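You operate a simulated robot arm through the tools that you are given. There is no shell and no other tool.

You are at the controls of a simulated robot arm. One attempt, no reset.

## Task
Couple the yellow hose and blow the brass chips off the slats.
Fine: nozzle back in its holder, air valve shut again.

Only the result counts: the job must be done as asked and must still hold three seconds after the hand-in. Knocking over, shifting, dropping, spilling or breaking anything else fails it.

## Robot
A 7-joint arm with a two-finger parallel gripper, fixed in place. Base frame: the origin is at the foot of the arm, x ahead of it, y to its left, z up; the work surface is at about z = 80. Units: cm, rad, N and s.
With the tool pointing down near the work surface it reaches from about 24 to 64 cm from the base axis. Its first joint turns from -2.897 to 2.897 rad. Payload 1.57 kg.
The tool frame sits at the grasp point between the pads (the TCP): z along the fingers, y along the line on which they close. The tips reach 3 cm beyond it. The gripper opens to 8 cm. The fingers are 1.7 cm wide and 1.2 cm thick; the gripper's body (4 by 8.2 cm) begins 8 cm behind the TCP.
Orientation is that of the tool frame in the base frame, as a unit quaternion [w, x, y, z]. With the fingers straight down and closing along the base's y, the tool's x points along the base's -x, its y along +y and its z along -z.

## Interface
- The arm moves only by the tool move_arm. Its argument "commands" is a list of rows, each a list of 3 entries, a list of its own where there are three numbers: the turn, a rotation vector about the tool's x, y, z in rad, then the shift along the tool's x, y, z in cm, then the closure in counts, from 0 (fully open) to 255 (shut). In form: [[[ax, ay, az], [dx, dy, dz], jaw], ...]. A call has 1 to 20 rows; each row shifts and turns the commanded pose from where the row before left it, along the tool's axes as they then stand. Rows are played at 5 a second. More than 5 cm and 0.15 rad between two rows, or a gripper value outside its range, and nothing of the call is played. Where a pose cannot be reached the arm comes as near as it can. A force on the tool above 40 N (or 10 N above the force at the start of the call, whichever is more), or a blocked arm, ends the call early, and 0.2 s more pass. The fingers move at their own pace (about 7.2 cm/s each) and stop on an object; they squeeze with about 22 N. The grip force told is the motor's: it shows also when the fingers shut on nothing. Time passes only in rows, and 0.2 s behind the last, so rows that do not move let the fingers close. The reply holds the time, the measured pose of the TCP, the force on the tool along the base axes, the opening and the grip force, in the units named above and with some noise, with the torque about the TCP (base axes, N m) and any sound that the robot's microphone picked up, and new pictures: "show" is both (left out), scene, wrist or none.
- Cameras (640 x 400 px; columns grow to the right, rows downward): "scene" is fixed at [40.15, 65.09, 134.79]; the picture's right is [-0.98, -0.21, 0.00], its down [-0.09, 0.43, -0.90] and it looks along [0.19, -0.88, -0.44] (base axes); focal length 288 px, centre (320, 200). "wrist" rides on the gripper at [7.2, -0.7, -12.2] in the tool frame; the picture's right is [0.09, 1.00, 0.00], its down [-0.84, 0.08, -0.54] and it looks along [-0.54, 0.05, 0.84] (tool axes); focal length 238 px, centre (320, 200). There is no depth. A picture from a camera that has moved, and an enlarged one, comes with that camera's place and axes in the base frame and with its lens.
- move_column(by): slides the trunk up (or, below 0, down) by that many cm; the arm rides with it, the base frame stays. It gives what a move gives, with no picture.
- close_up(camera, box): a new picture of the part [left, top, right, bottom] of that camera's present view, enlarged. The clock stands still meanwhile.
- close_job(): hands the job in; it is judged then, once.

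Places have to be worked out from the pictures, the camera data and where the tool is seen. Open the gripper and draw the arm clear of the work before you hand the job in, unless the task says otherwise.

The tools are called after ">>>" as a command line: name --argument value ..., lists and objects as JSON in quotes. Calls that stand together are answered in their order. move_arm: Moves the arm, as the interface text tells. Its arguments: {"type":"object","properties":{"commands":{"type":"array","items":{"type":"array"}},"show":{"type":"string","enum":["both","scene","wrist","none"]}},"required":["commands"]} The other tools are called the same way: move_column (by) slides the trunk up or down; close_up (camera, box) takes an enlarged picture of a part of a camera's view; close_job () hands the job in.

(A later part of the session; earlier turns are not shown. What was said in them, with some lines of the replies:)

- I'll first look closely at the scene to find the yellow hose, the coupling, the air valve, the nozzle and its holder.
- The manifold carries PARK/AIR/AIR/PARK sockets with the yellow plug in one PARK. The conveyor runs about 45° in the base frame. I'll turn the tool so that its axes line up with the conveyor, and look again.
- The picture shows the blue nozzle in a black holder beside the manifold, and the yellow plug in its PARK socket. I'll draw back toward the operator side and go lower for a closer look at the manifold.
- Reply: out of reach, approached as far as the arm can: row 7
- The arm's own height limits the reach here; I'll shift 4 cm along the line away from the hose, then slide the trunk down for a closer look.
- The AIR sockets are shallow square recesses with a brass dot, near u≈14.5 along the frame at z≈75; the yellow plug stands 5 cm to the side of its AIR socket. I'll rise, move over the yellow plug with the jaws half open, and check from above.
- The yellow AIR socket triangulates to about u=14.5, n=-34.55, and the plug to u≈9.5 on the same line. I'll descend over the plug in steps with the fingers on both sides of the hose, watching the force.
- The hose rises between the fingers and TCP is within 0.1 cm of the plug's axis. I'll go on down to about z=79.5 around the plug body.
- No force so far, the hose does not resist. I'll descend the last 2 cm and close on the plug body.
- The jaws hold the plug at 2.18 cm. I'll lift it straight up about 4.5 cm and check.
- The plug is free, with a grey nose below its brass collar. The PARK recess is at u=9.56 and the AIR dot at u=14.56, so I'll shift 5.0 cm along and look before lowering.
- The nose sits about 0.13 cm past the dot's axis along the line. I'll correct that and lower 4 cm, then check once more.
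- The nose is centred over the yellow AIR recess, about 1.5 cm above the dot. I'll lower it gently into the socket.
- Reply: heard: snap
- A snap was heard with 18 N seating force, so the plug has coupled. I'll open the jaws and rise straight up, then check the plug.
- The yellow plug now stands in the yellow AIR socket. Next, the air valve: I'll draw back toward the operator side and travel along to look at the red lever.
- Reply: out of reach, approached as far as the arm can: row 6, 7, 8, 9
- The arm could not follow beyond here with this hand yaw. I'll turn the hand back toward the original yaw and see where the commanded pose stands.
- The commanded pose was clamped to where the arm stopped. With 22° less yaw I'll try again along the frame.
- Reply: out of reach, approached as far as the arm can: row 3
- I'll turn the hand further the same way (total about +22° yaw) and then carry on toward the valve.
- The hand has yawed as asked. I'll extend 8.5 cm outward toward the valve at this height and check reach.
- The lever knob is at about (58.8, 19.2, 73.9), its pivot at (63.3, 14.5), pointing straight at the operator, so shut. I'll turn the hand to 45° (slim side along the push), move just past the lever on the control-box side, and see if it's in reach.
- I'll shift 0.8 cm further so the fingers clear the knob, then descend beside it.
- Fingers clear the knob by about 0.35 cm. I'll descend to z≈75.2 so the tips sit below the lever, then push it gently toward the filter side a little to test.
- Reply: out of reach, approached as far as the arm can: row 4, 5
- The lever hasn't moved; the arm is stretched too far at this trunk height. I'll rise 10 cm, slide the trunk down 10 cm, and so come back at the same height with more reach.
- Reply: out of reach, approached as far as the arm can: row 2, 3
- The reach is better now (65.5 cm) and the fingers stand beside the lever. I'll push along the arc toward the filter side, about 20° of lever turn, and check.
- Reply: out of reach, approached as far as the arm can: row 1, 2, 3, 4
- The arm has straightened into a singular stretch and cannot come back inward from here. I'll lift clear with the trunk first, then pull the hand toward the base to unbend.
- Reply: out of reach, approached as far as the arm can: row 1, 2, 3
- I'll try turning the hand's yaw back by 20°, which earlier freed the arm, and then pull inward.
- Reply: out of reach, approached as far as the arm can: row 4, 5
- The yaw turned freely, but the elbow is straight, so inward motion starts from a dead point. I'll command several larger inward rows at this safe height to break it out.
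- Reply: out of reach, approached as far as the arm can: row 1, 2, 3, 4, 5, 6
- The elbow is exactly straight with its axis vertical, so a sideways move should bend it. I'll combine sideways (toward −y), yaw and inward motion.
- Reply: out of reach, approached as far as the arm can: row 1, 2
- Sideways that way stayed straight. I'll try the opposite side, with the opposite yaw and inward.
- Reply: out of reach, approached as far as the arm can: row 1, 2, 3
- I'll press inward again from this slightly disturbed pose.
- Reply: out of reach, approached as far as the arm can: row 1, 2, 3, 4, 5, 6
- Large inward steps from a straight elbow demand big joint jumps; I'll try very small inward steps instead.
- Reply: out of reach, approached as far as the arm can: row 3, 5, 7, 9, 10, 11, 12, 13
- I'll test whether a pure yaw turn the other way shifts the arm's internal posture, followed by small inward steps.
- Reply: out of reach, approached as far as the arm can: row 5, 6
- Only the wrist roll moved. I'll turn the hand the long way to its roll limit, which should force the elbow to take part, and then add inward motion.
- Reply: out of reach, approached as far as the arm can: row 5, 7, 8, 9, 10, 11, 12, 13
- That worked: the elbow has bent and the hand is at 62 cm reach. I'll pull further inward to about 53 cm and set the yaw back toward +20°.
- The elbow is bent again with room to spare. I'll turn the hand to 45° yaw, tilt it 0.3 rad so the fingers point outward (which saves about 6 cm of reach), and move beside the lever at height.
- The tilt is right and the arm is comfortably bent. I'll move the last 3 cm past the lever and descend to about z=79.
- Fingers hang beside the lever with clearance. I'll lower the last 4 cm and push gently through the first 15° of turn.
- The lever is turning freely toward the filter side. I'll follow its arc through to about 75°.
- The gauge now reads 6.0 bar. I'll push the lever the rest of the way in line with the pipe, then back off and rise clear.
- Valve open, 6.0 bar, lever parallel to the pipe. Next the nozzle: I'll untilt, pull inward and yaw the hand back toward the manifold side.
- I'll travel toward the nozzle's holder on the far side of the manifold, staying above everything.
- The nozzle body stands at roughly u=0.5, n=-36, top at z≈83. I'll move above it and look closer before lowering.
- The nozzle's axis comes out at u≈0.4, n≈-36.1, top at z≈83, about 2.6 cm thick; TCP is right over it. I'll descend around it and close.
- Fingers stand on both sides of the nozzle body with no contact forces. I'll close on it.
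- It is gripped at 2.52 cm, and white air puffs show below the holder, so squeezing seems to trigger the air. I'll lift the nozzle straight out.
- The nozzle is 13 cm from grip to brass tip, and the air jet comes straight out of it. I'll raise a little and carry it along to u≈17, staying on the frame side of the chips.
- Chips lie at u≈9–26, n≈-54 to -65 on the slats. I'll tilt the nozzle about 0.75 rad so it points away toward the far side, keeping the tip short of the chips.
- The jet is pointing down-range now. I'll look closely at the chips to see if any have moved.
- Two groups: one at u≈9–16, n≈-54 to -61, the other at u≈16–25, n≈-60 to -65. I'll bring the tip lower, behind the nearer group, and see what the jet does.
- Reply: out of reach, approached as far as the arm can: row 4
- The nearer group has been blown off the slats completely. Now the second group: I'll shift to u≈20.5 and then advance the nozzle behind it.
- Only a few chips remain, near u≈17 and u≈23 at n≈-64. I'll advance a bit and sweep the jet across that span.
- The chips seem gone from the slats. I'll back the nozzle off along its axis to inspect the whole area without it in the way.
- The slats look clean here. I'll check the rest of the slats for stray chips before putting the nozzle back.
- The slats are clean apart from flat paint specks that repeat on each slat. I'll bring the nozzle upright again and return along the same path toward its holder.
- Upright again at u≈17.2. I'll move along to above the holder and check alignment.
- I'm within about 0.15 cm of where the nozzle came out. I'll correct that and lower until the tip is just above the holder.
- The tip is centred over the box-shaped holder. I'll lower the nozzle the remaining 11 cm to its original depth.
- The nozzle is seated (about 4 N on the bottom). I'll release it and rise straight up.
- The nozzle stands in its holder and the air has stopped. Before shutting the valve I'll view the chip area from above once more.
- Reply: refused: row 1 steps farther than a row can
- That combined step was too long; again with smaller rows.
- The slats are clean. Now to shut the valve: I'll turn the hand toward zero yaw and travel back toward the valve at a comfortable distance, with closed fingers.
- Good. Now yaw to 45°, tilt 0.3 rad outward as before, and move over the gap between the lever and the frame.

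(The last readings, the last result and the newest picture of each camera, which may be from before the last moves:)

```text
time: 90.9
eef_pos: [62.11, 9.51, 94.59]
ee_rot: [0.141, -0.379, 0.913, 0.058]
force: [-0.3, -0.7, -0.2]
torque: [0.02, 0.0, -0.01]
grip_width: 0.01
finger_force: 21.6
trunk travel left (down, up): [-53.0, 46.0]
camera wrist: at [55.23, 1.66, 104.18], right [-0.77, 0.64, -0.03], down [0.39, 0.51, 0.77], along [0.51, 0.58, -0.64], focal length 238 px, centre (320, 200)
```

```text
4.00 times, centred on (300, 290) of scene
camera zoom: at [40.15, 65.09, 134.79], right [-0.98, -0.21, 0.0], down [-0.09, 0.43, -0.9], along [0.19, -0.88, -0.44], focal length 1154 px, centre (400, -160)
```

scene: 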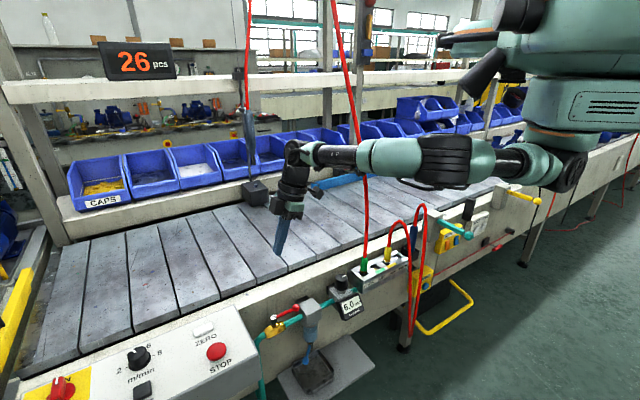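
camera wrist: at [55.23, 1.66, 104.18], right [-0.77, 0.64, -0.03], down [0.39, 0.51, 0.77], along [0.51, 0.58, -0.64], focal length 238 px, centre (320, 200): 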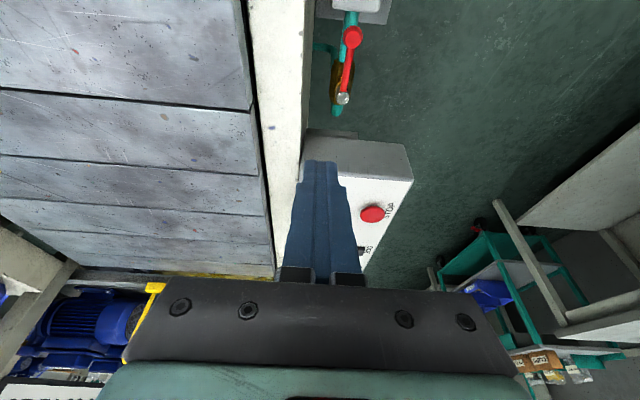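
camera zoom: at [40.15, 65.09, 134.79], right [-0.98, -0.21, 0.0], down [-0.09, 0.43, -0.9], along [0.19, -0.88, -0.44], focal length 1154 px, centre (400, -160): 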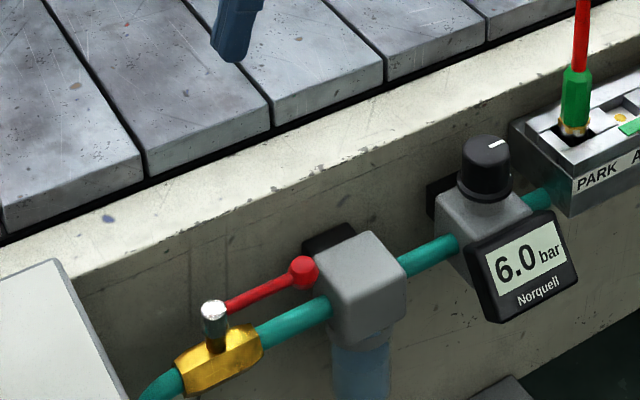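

The lever lies along the pipe at n≈-34.5 and the frame face is at n≈-39.2, so the closed fingers fit between. I'll descend to z≈79 and check.

>>> move_arm --commands '[[[0, 0, 0], [1.13, 0, 3.67], 255], [[0, 0, 0], [1.13, 0, 3.67], 255], [[0, 0, 0], [1.13, 0, 3.67], 255], [[0, 0, 0], [1.13, 0.1, 3.67], 255], [[0, 0, 0], [0, 0, 0], 255]]'

>>> close_up --camera "wrist" --box '[200, 20, 440, 220]'

>>> close_up --camera "scene" --box '[220, 250, 380, 350]'

```text
time: 92.1
eef_pos: [61.98, 9.52, 79.17]
ee_rot: [0.141, -0.379, 0.913, 0.058]
force: [0.8, 0.3, 0.5]
torque: [0.0, 0.01, 0.01]
grip_width: 0.0
finger_force: 21.5
trunk travel left (down, up): [-53.0, 46.0]
camera wrist: at [55.04, 1.59, 88.67], right [-0.77, 0.64, -0.03], down [0.39, 0.51, 0.77], along [0.51, 0.58, -0.64], focal length 238 px, centre (320, 200)
```

scene: 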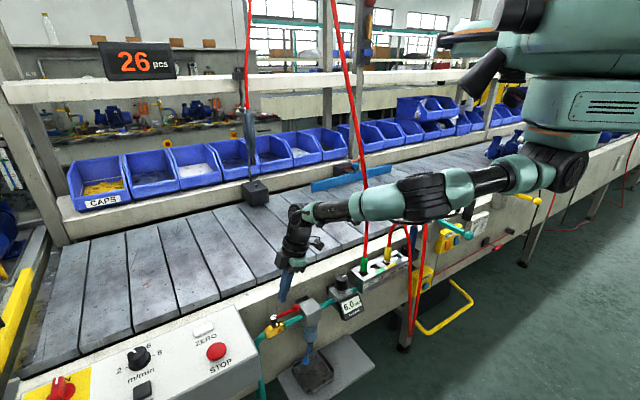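
wrist: 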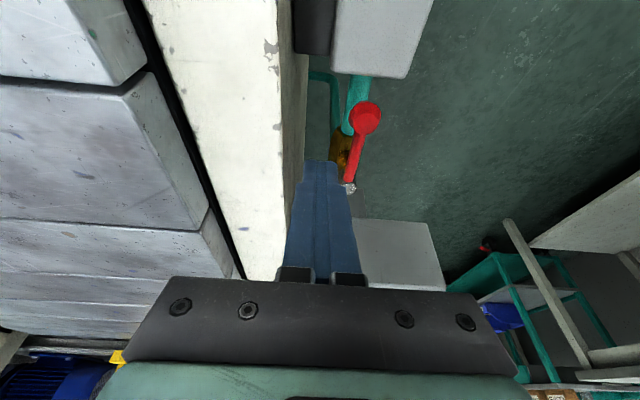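

```text
2.00 times, centred on (320, 120) of wrist
camera zoom: at [55.04, 1.59, 88.67], right [-0.77, 0.64, -0.03], down [0.39, 0.51, 0.77], along [0.51, 0.58, -0.64], focal length 477 px, centre (320, 360)
```

zoom: 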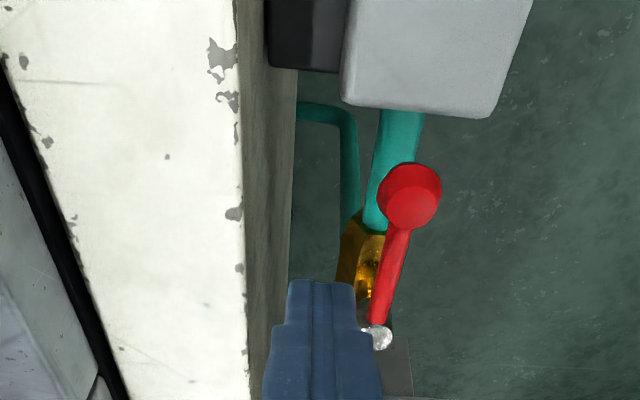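

```text
4.00 times, centred on (300, 300) of scene
camera zoom: at [40.15, 65.09, 134.79], right [-0.98, -0.21, 0.0], down [-0.09, 0.43, -0.9], along [0.19, -0.88, -0.44], focal length 1154 px, centre (400, -200)
```

zoom: 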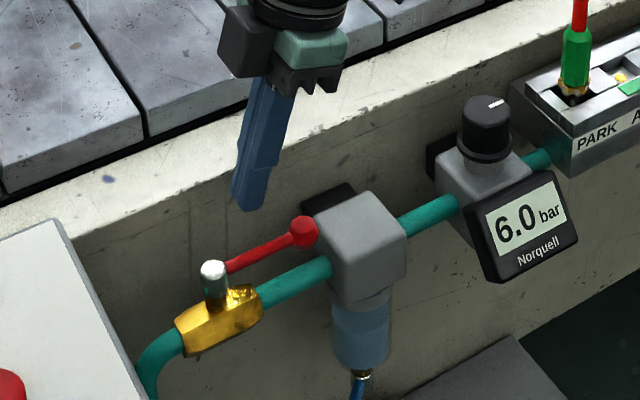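

All clear. I'll lower the last 4 cm behind the lever and push it outward through the first part of its arc.

>>> move_arm --commands '[[[0, 0, 0], [0.56, 0, 1.82], 255], [[0, 0, 0], [0.56, 0, 1.82], 255], [[0, 0, 0], [0, 0, 0], 255], [[0, 0, 0], [0.05, 0.46, -0.02], 255], [[0, 0, 0], [0.05, 0.46, -0.02], 255], [[0, 0, 0], [0.15, 0.48, -0.04], 255], [[0, 0, 0], [0.15, 0.48, -0.04], 255], [[0, 0, 0], [0.03, 0.55, -0.01], 255], [[0, 0, 0], [0.03, 0.55, -0.01], 255], [[0, 0, 0], [-0.14, 0.58, 0.05], 255], [[0, 0, 0], [-0.14, 0.58, 0.05], 255], [[0, 0, 0], [0, 0, 0], 255]]'

>>> close_up --camera "wrist" --box '[200, 20, 440, 220]'

>>> close_up --camera "scene" --box '[220, 260, 380, 360]'

```text
time: 94.7
eef_pos: [58.99, 12.31, 75.27]
ee_rot: [0.14, -0.378, 0.913, 0.058]
force: [-0.3, -0.5, -0.3]
torque: [0.02, 0.02, -0.01]
grip_width: 0.0
finger_force: 21.4
trunk travel left (down, up): [-53.0, 46.0]
camera wrist: at [52.18, 4.54, 84.88], right [-0.77, 0.64, -0.03], down [0.39, 0.51, 0.77], along [0.51, 0.58, -0.64], focal length 238 px, centre (320, 200)
```

scene: 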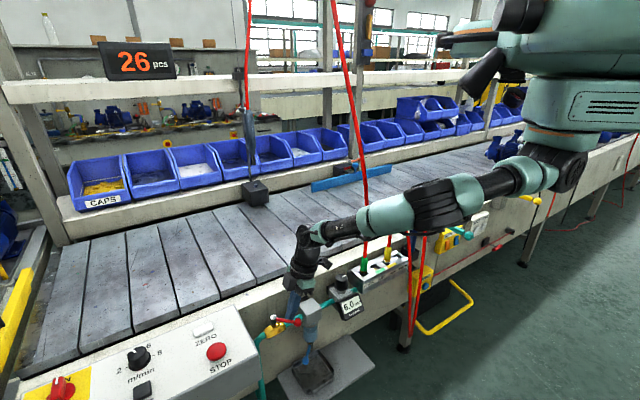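
wrist: 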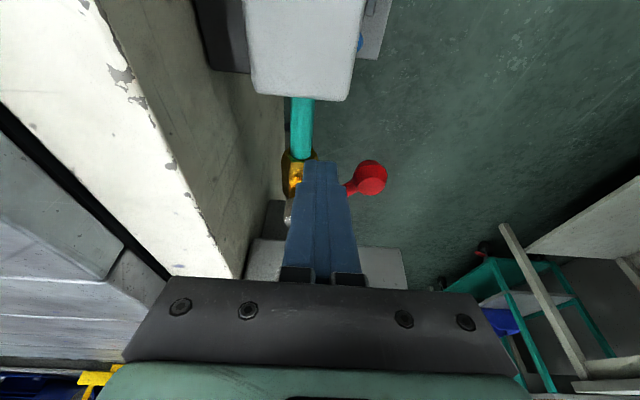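

```text
2.00 times, centred on (320, 120) of wrist
camera zoom: at [52.18, 4.54, 84.88], right [-0.77, 0.64, -0.03], down [0.39, 0.51, 0.77], along [0.51, 0.58, -0.64], focal length 477 px, centre (320, 360)
```

zoom: 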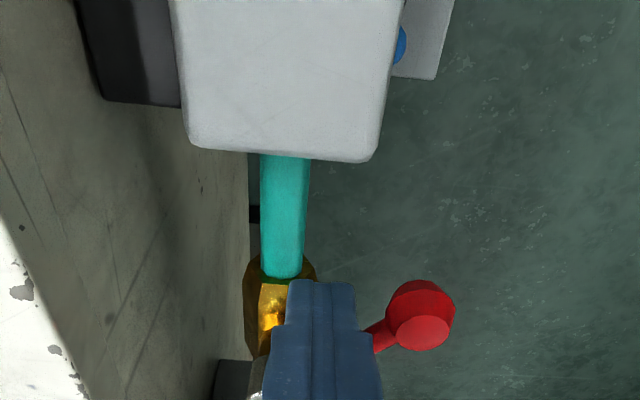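

```text
4.00 times, centred on (300, 310) of scene
camera zoom: at [40.15, 65.09, 134.79], right [-0.98, -0.21, 0.0], down [-0.09, 0.43, -0.9], along [0.19, -0.88, -0.44], focal length 1154 px, centre (400, -240)
```

zoom: 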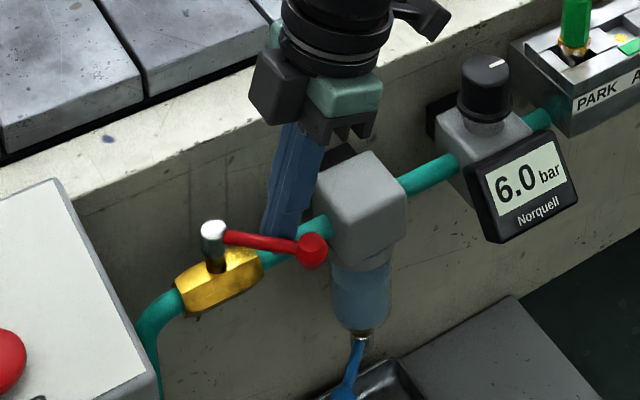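

The lever is at about 45°. I'll continue along the arc until it points straight at the operator again.

>>> move_arm --commands '[[[0, 0, 0], [-0.315, 0.55, 0.1], 255], [[0, 0, 0], [-0.315, 0.55, 0.1], 255], [[0, 0, 0], [-0.5, 0.45, 0.155], 255], [[0, 0, 0], [-0.5, 0.45, 0.155], 255], [[0, 0, 0], [-0.625, 0.27, 0.195], 255], [[0, 0, 0], [-0.625, 0.27, 0.195], 255], [[0, 0, 0], [0, 0, 0], 255]]'

>>> close_up --camera "wrist" --box '[200, 20, 440, 220]'

>>> close_up --camera "scene" --box '[220, 260, 380, 360]'

```text
time: 96.3
eef_pos: [59.22, 16.19, 75.25]
ee_rot: [0.139, -0.378, 0.913, 0.057]
force: [-6.9, -8.4, -0.2]
torque: [-0.15, 0.03, -0.04]
grip_width: 0.0
finger_force: 21.2
trunk travel left (down, up): [-53.0, 46.0]
camera wrist: at [52.38, 8.36, 84.74], right [-0.77, 0.64, -0.03], down [0.4, 0.51, 0.77], along [0.51, 0.58, -0.64], focal length 238 px, centre (320, 200)
```

scene: 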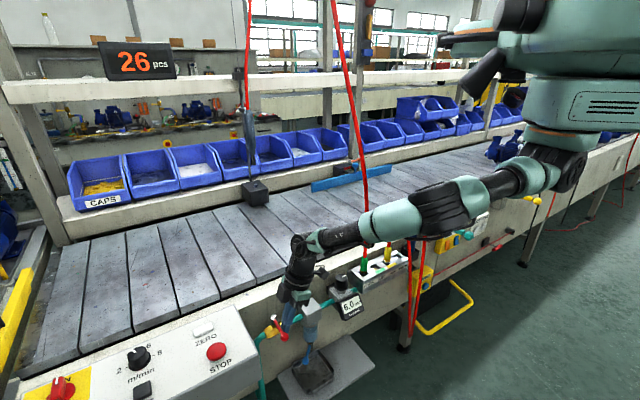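
wrist: 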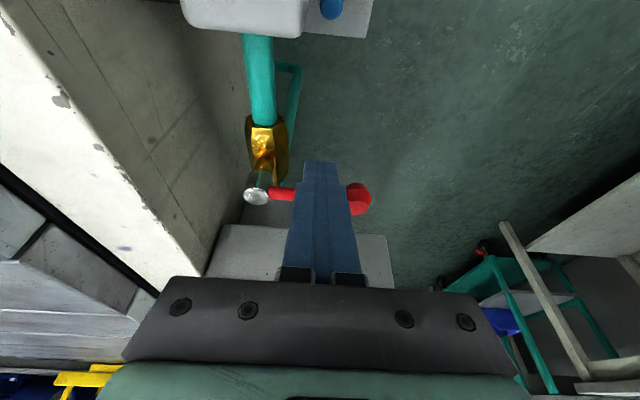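

```text
2.00 times, centred on (320, 120) of wrist
camera zoom: at [52.38, 8.36, 84.74], right [-0.77, 0.64, -0.03], down [0.4, 0.51, 0.77], along [0.51, 0.58, -0.64], focal length 477 px, centre (320, 360)
```

zoom: 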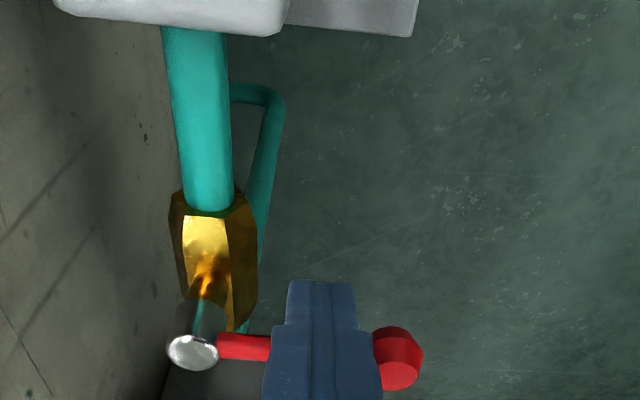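

```text
4.00 times, centred on (300, 310) of scene
camera zoom: at [40.15, 65.09, 134.79], right [-0.98, -0.21, 0.0], down [-0.09, 0.43, -0.9], along [0.19, -0.88, -0.44], focal length 1154 px, centre (400, -240)
```

zoom: 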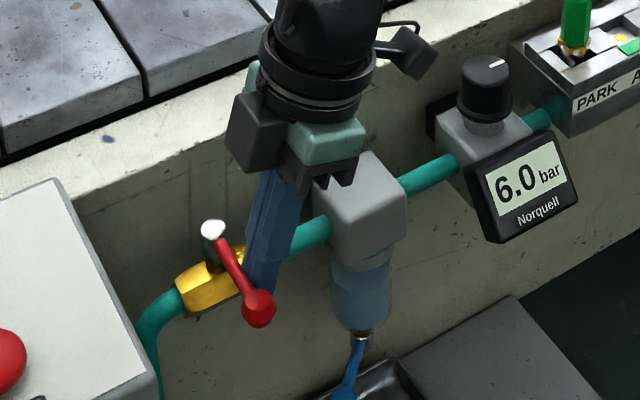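

The lever is hard against its stop at its original position (11 N), with the gauge holding trapped pressure. I'll back off, rise clear and check again.

>>> move_arm --commands '[[[0, 0, 0], [1.0, 0, 0], 255], [[0, 0, 0], [1.0, 0, -0.5], 255], [[0, 0, 0], [-1.0, 0, -3.9], 255], [[0, 0, 0], [-1.2, 0, -3.9], 255], [[0, 0, 0], [-1.2, 0, -3.9], 255], [[0, 0, 0], [-1.2, 0, -3.9], 255], [[0, 0, 0], [0, 0, 0], 255]]'

>>> close_up --camera "scene" --box '[240, 280, 360, 380]'

>>> close_up --camera "wrist" --box '[160, 20, 480, 220]'

```text
time: 97.9
eef_pos: [57.72, 14.66, 91.41]
ee_rot: [0.14, -0.379, 0.913, 0.058]
force: [-0.1, 0.1, -0.5]
torque: [-0.02, 0.02, 0.01]
grip_width: 0.0
finger_force: 21.4
trunk travel left (down, up): [-53.0, 46.0]
camera wrist: at [50.91, 6.69, 100.91], right [-0.77, 0.64, -0.03], down [0.39, 0.51, 0.77], along [0.51, 0.58, -0.64], focal length 238 px, centre (320, 200)
```

scene: 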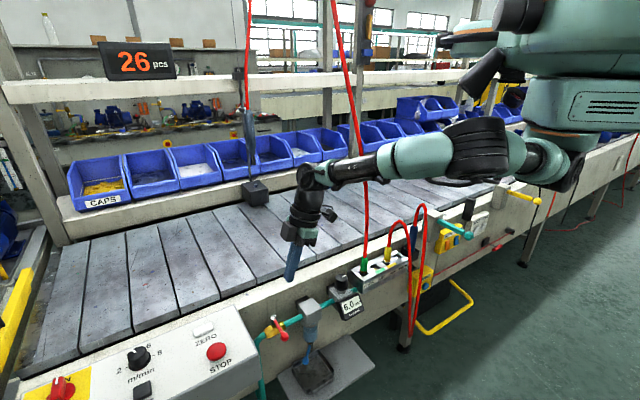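
wrist: 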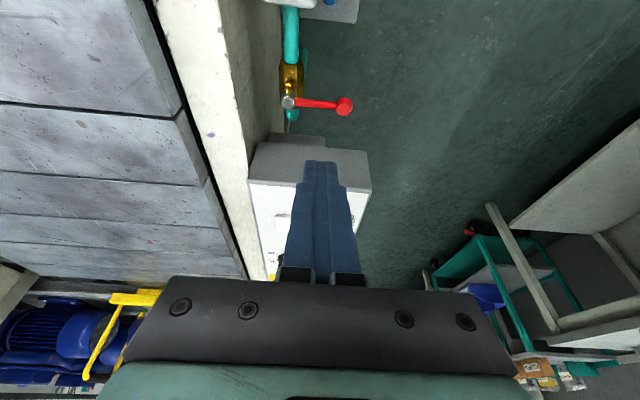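

```text
4.00 times, centred on (300, 330) of scene
camera zoom: at [40.15, 65.09, 134.79], right [-0.98, -0.21, 0.0], down [-0.09, 0.43, -0.9], along [0.19, -0.88, -0.44], focal length 1154 px, centre (400, -320)
```

zoom: 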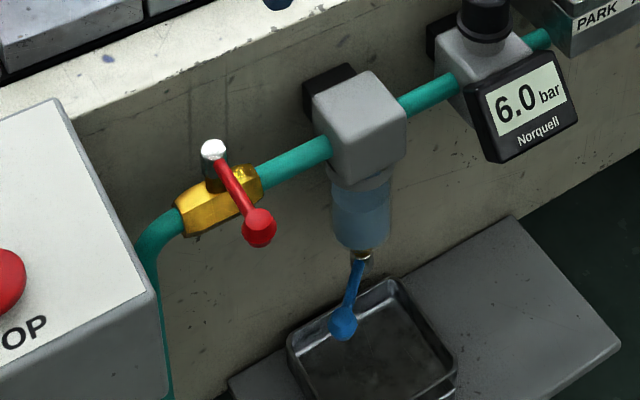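

```text
2.00 times, centred on (320, 120) of wrist
camera zoom: at [50.91, 6.69, 100.91], right [-0.77, 0.64, -0.03], down [0.39, 0.51, 0.77], along [0.51, 0.58, -0.64], focal length 477 px, centre (320, 360)
```

zoom: 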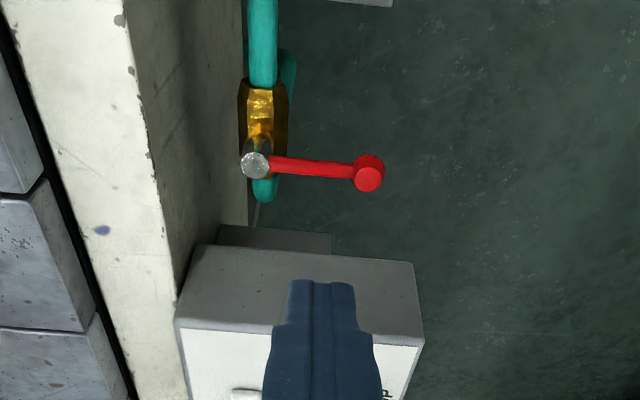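

The lever is exactly back at its original shut position. I'll untilt, retract toward the base and upward, and open the gripper.

>>> move_arm --commands '[[[0, 0.15, 0], [2.5, 1.5, -2], 200], [[0, 0.15, 0], [2.5, 1.5, -2], 100], [[0, 0, 0.14], [2, 0, -3], 0], [[0, 0, 0.14], [2, 0, -3], 0], [[0, 0, 0.14], [2, 0, -3], 0], [[0, 0, 0.14], [2, 0, -3], 0], [[0, 0, 0.14], [2, 0, -2], 0], [[0, 0, 0.14], [2, 0, -2], 0], [[0, 0, 0], [0, 0, 0], 0]]'

>>> close_up --camera "scene" --box '[240, 200, 460, 340]'

>>> close_up --camera "scene" --box '[370, 200, 450, 280]'

>>> close_up --camera "scene" --box '[290, 160, 410, 240]'

```text
time: 99.9
eef_pos: [40.87, 7.8, 110.09]
ee_rot: [0.002, 0.027, 1.0, 0.002]
force: [-0.5, 0.0, 0.9]
torque: [0.0, -0.02, -0.03]
grip_width: 8.0
finger_force: 0.1
trunk travel left (down, up): [-53.0, 46.0]
camera wrist: at [33.73, 7.54, 122.28], right [-0.04, 1.0, 0.0], down [0.84, 0.03, 0.55], along [0.54, 0.02, -0.84], focal length 238 px, centre (320, 200)
```

scene: 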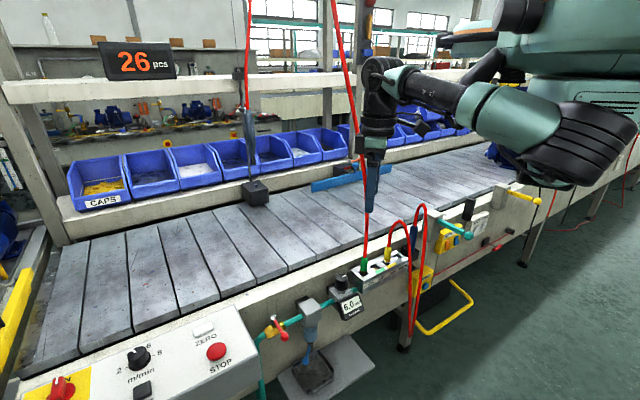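
wrist: 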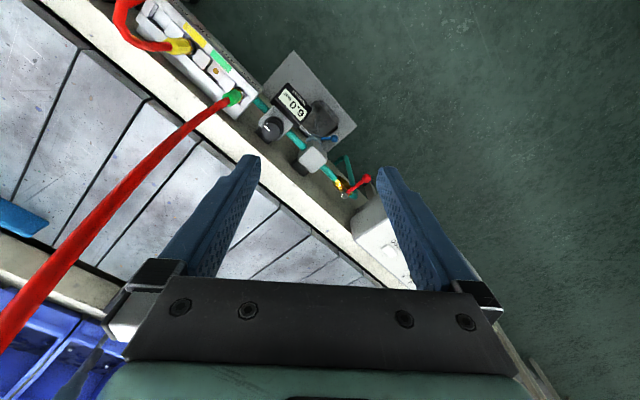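

```text
2.86 times, centred on (350, 270) of scene
camera zoom: at [40.15, 65.09, 134.79], right [-0.98, -0.21, 0.0], down [-0.09, 0.43, -0.9], along [0.19, -0.88, -0.44], focal length 824 px, centre (234, 0)
```

zoom: 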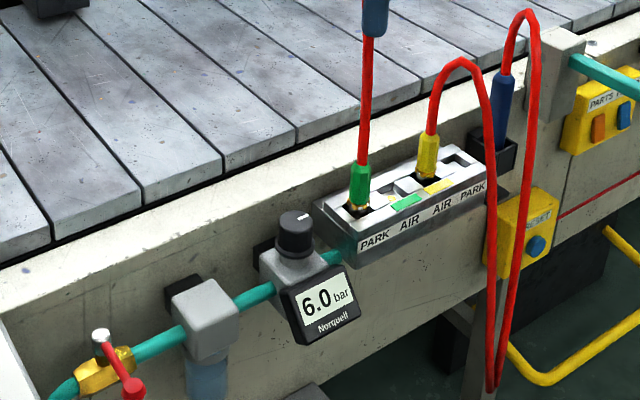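

```text
5.00 times, centred on (410, 240) of scene
camera zoom: at [40.15, 65.09, 134.79], right [-0.98, -0.21, 0.0], down [-0.09, 0.43, -0.9], along [0.19, -0.88, -0.44], focal length 1442 px, centre (-130, 0)
```

zoom: 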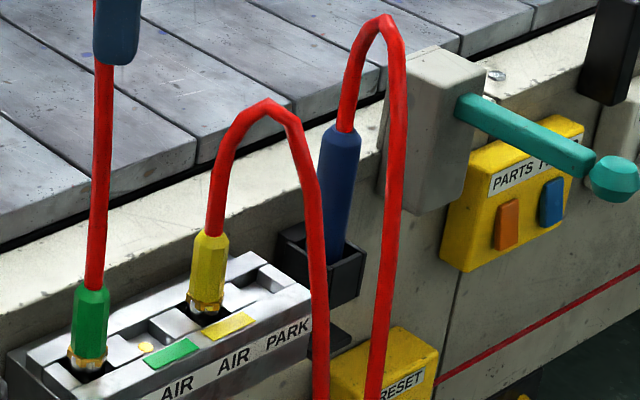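

```text
5.00 times, centred on (350, 200) of scene
camera zoom: at [40.15, 65.09, 134.79], right [-0.98, -0.21, 0.0], down [-0.09, 0.43, -0.9], along [0.19, -0.88, -0.44], focal length 1442 px, centre (170, 200)
```

zoom: 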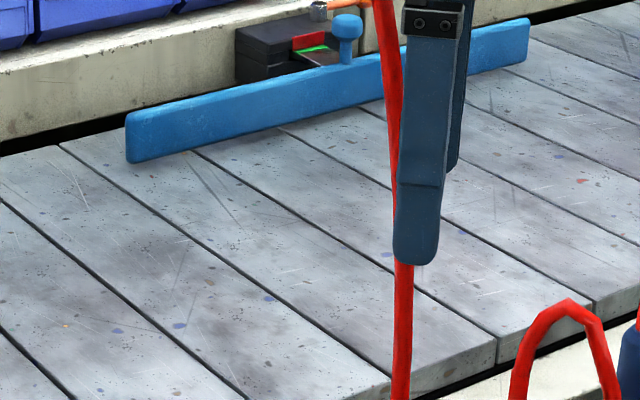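

Everything checks: the yellow plug is in the yellow AIR socket, the slats are clean, and the nozzle is in its holder. The valve lever is back at its shut stop, and the gripper is open and clear of the work. I'm handing the job in.

>>> close_job

```text
The job is handed in.
```

I coupled the yellow hose and blew the brass chips off the slats. The nozzle is back in its holder and the air valve is shut. I handed the job in, but no verdict has come back yet.

- **Hose:** the yellow plug went from PARK into the yellow AIR socket and snapped in. It was still seated at the last check.
- **Chips:** both groups are gone from the slats. The small orange marks still on the slats are flat and repeat along the conveyor, so I took them for paint. I did not see where the chips landed.
- **Nozzle:** it sits at about its original depth and the air stopped when I let go of it.
- **Valve:** the red lever is back against its stop, where it started. The gauge still reads 6.0 bar. I think this is air trapped in the line behind the closed valve, and I did not vent it.

While reaching for the valve, the arm locked fully straight for a while. I freed it by turning the hand and saw no sign that anything was bumped. The gripper is open and the arm is drawn clear of the work.
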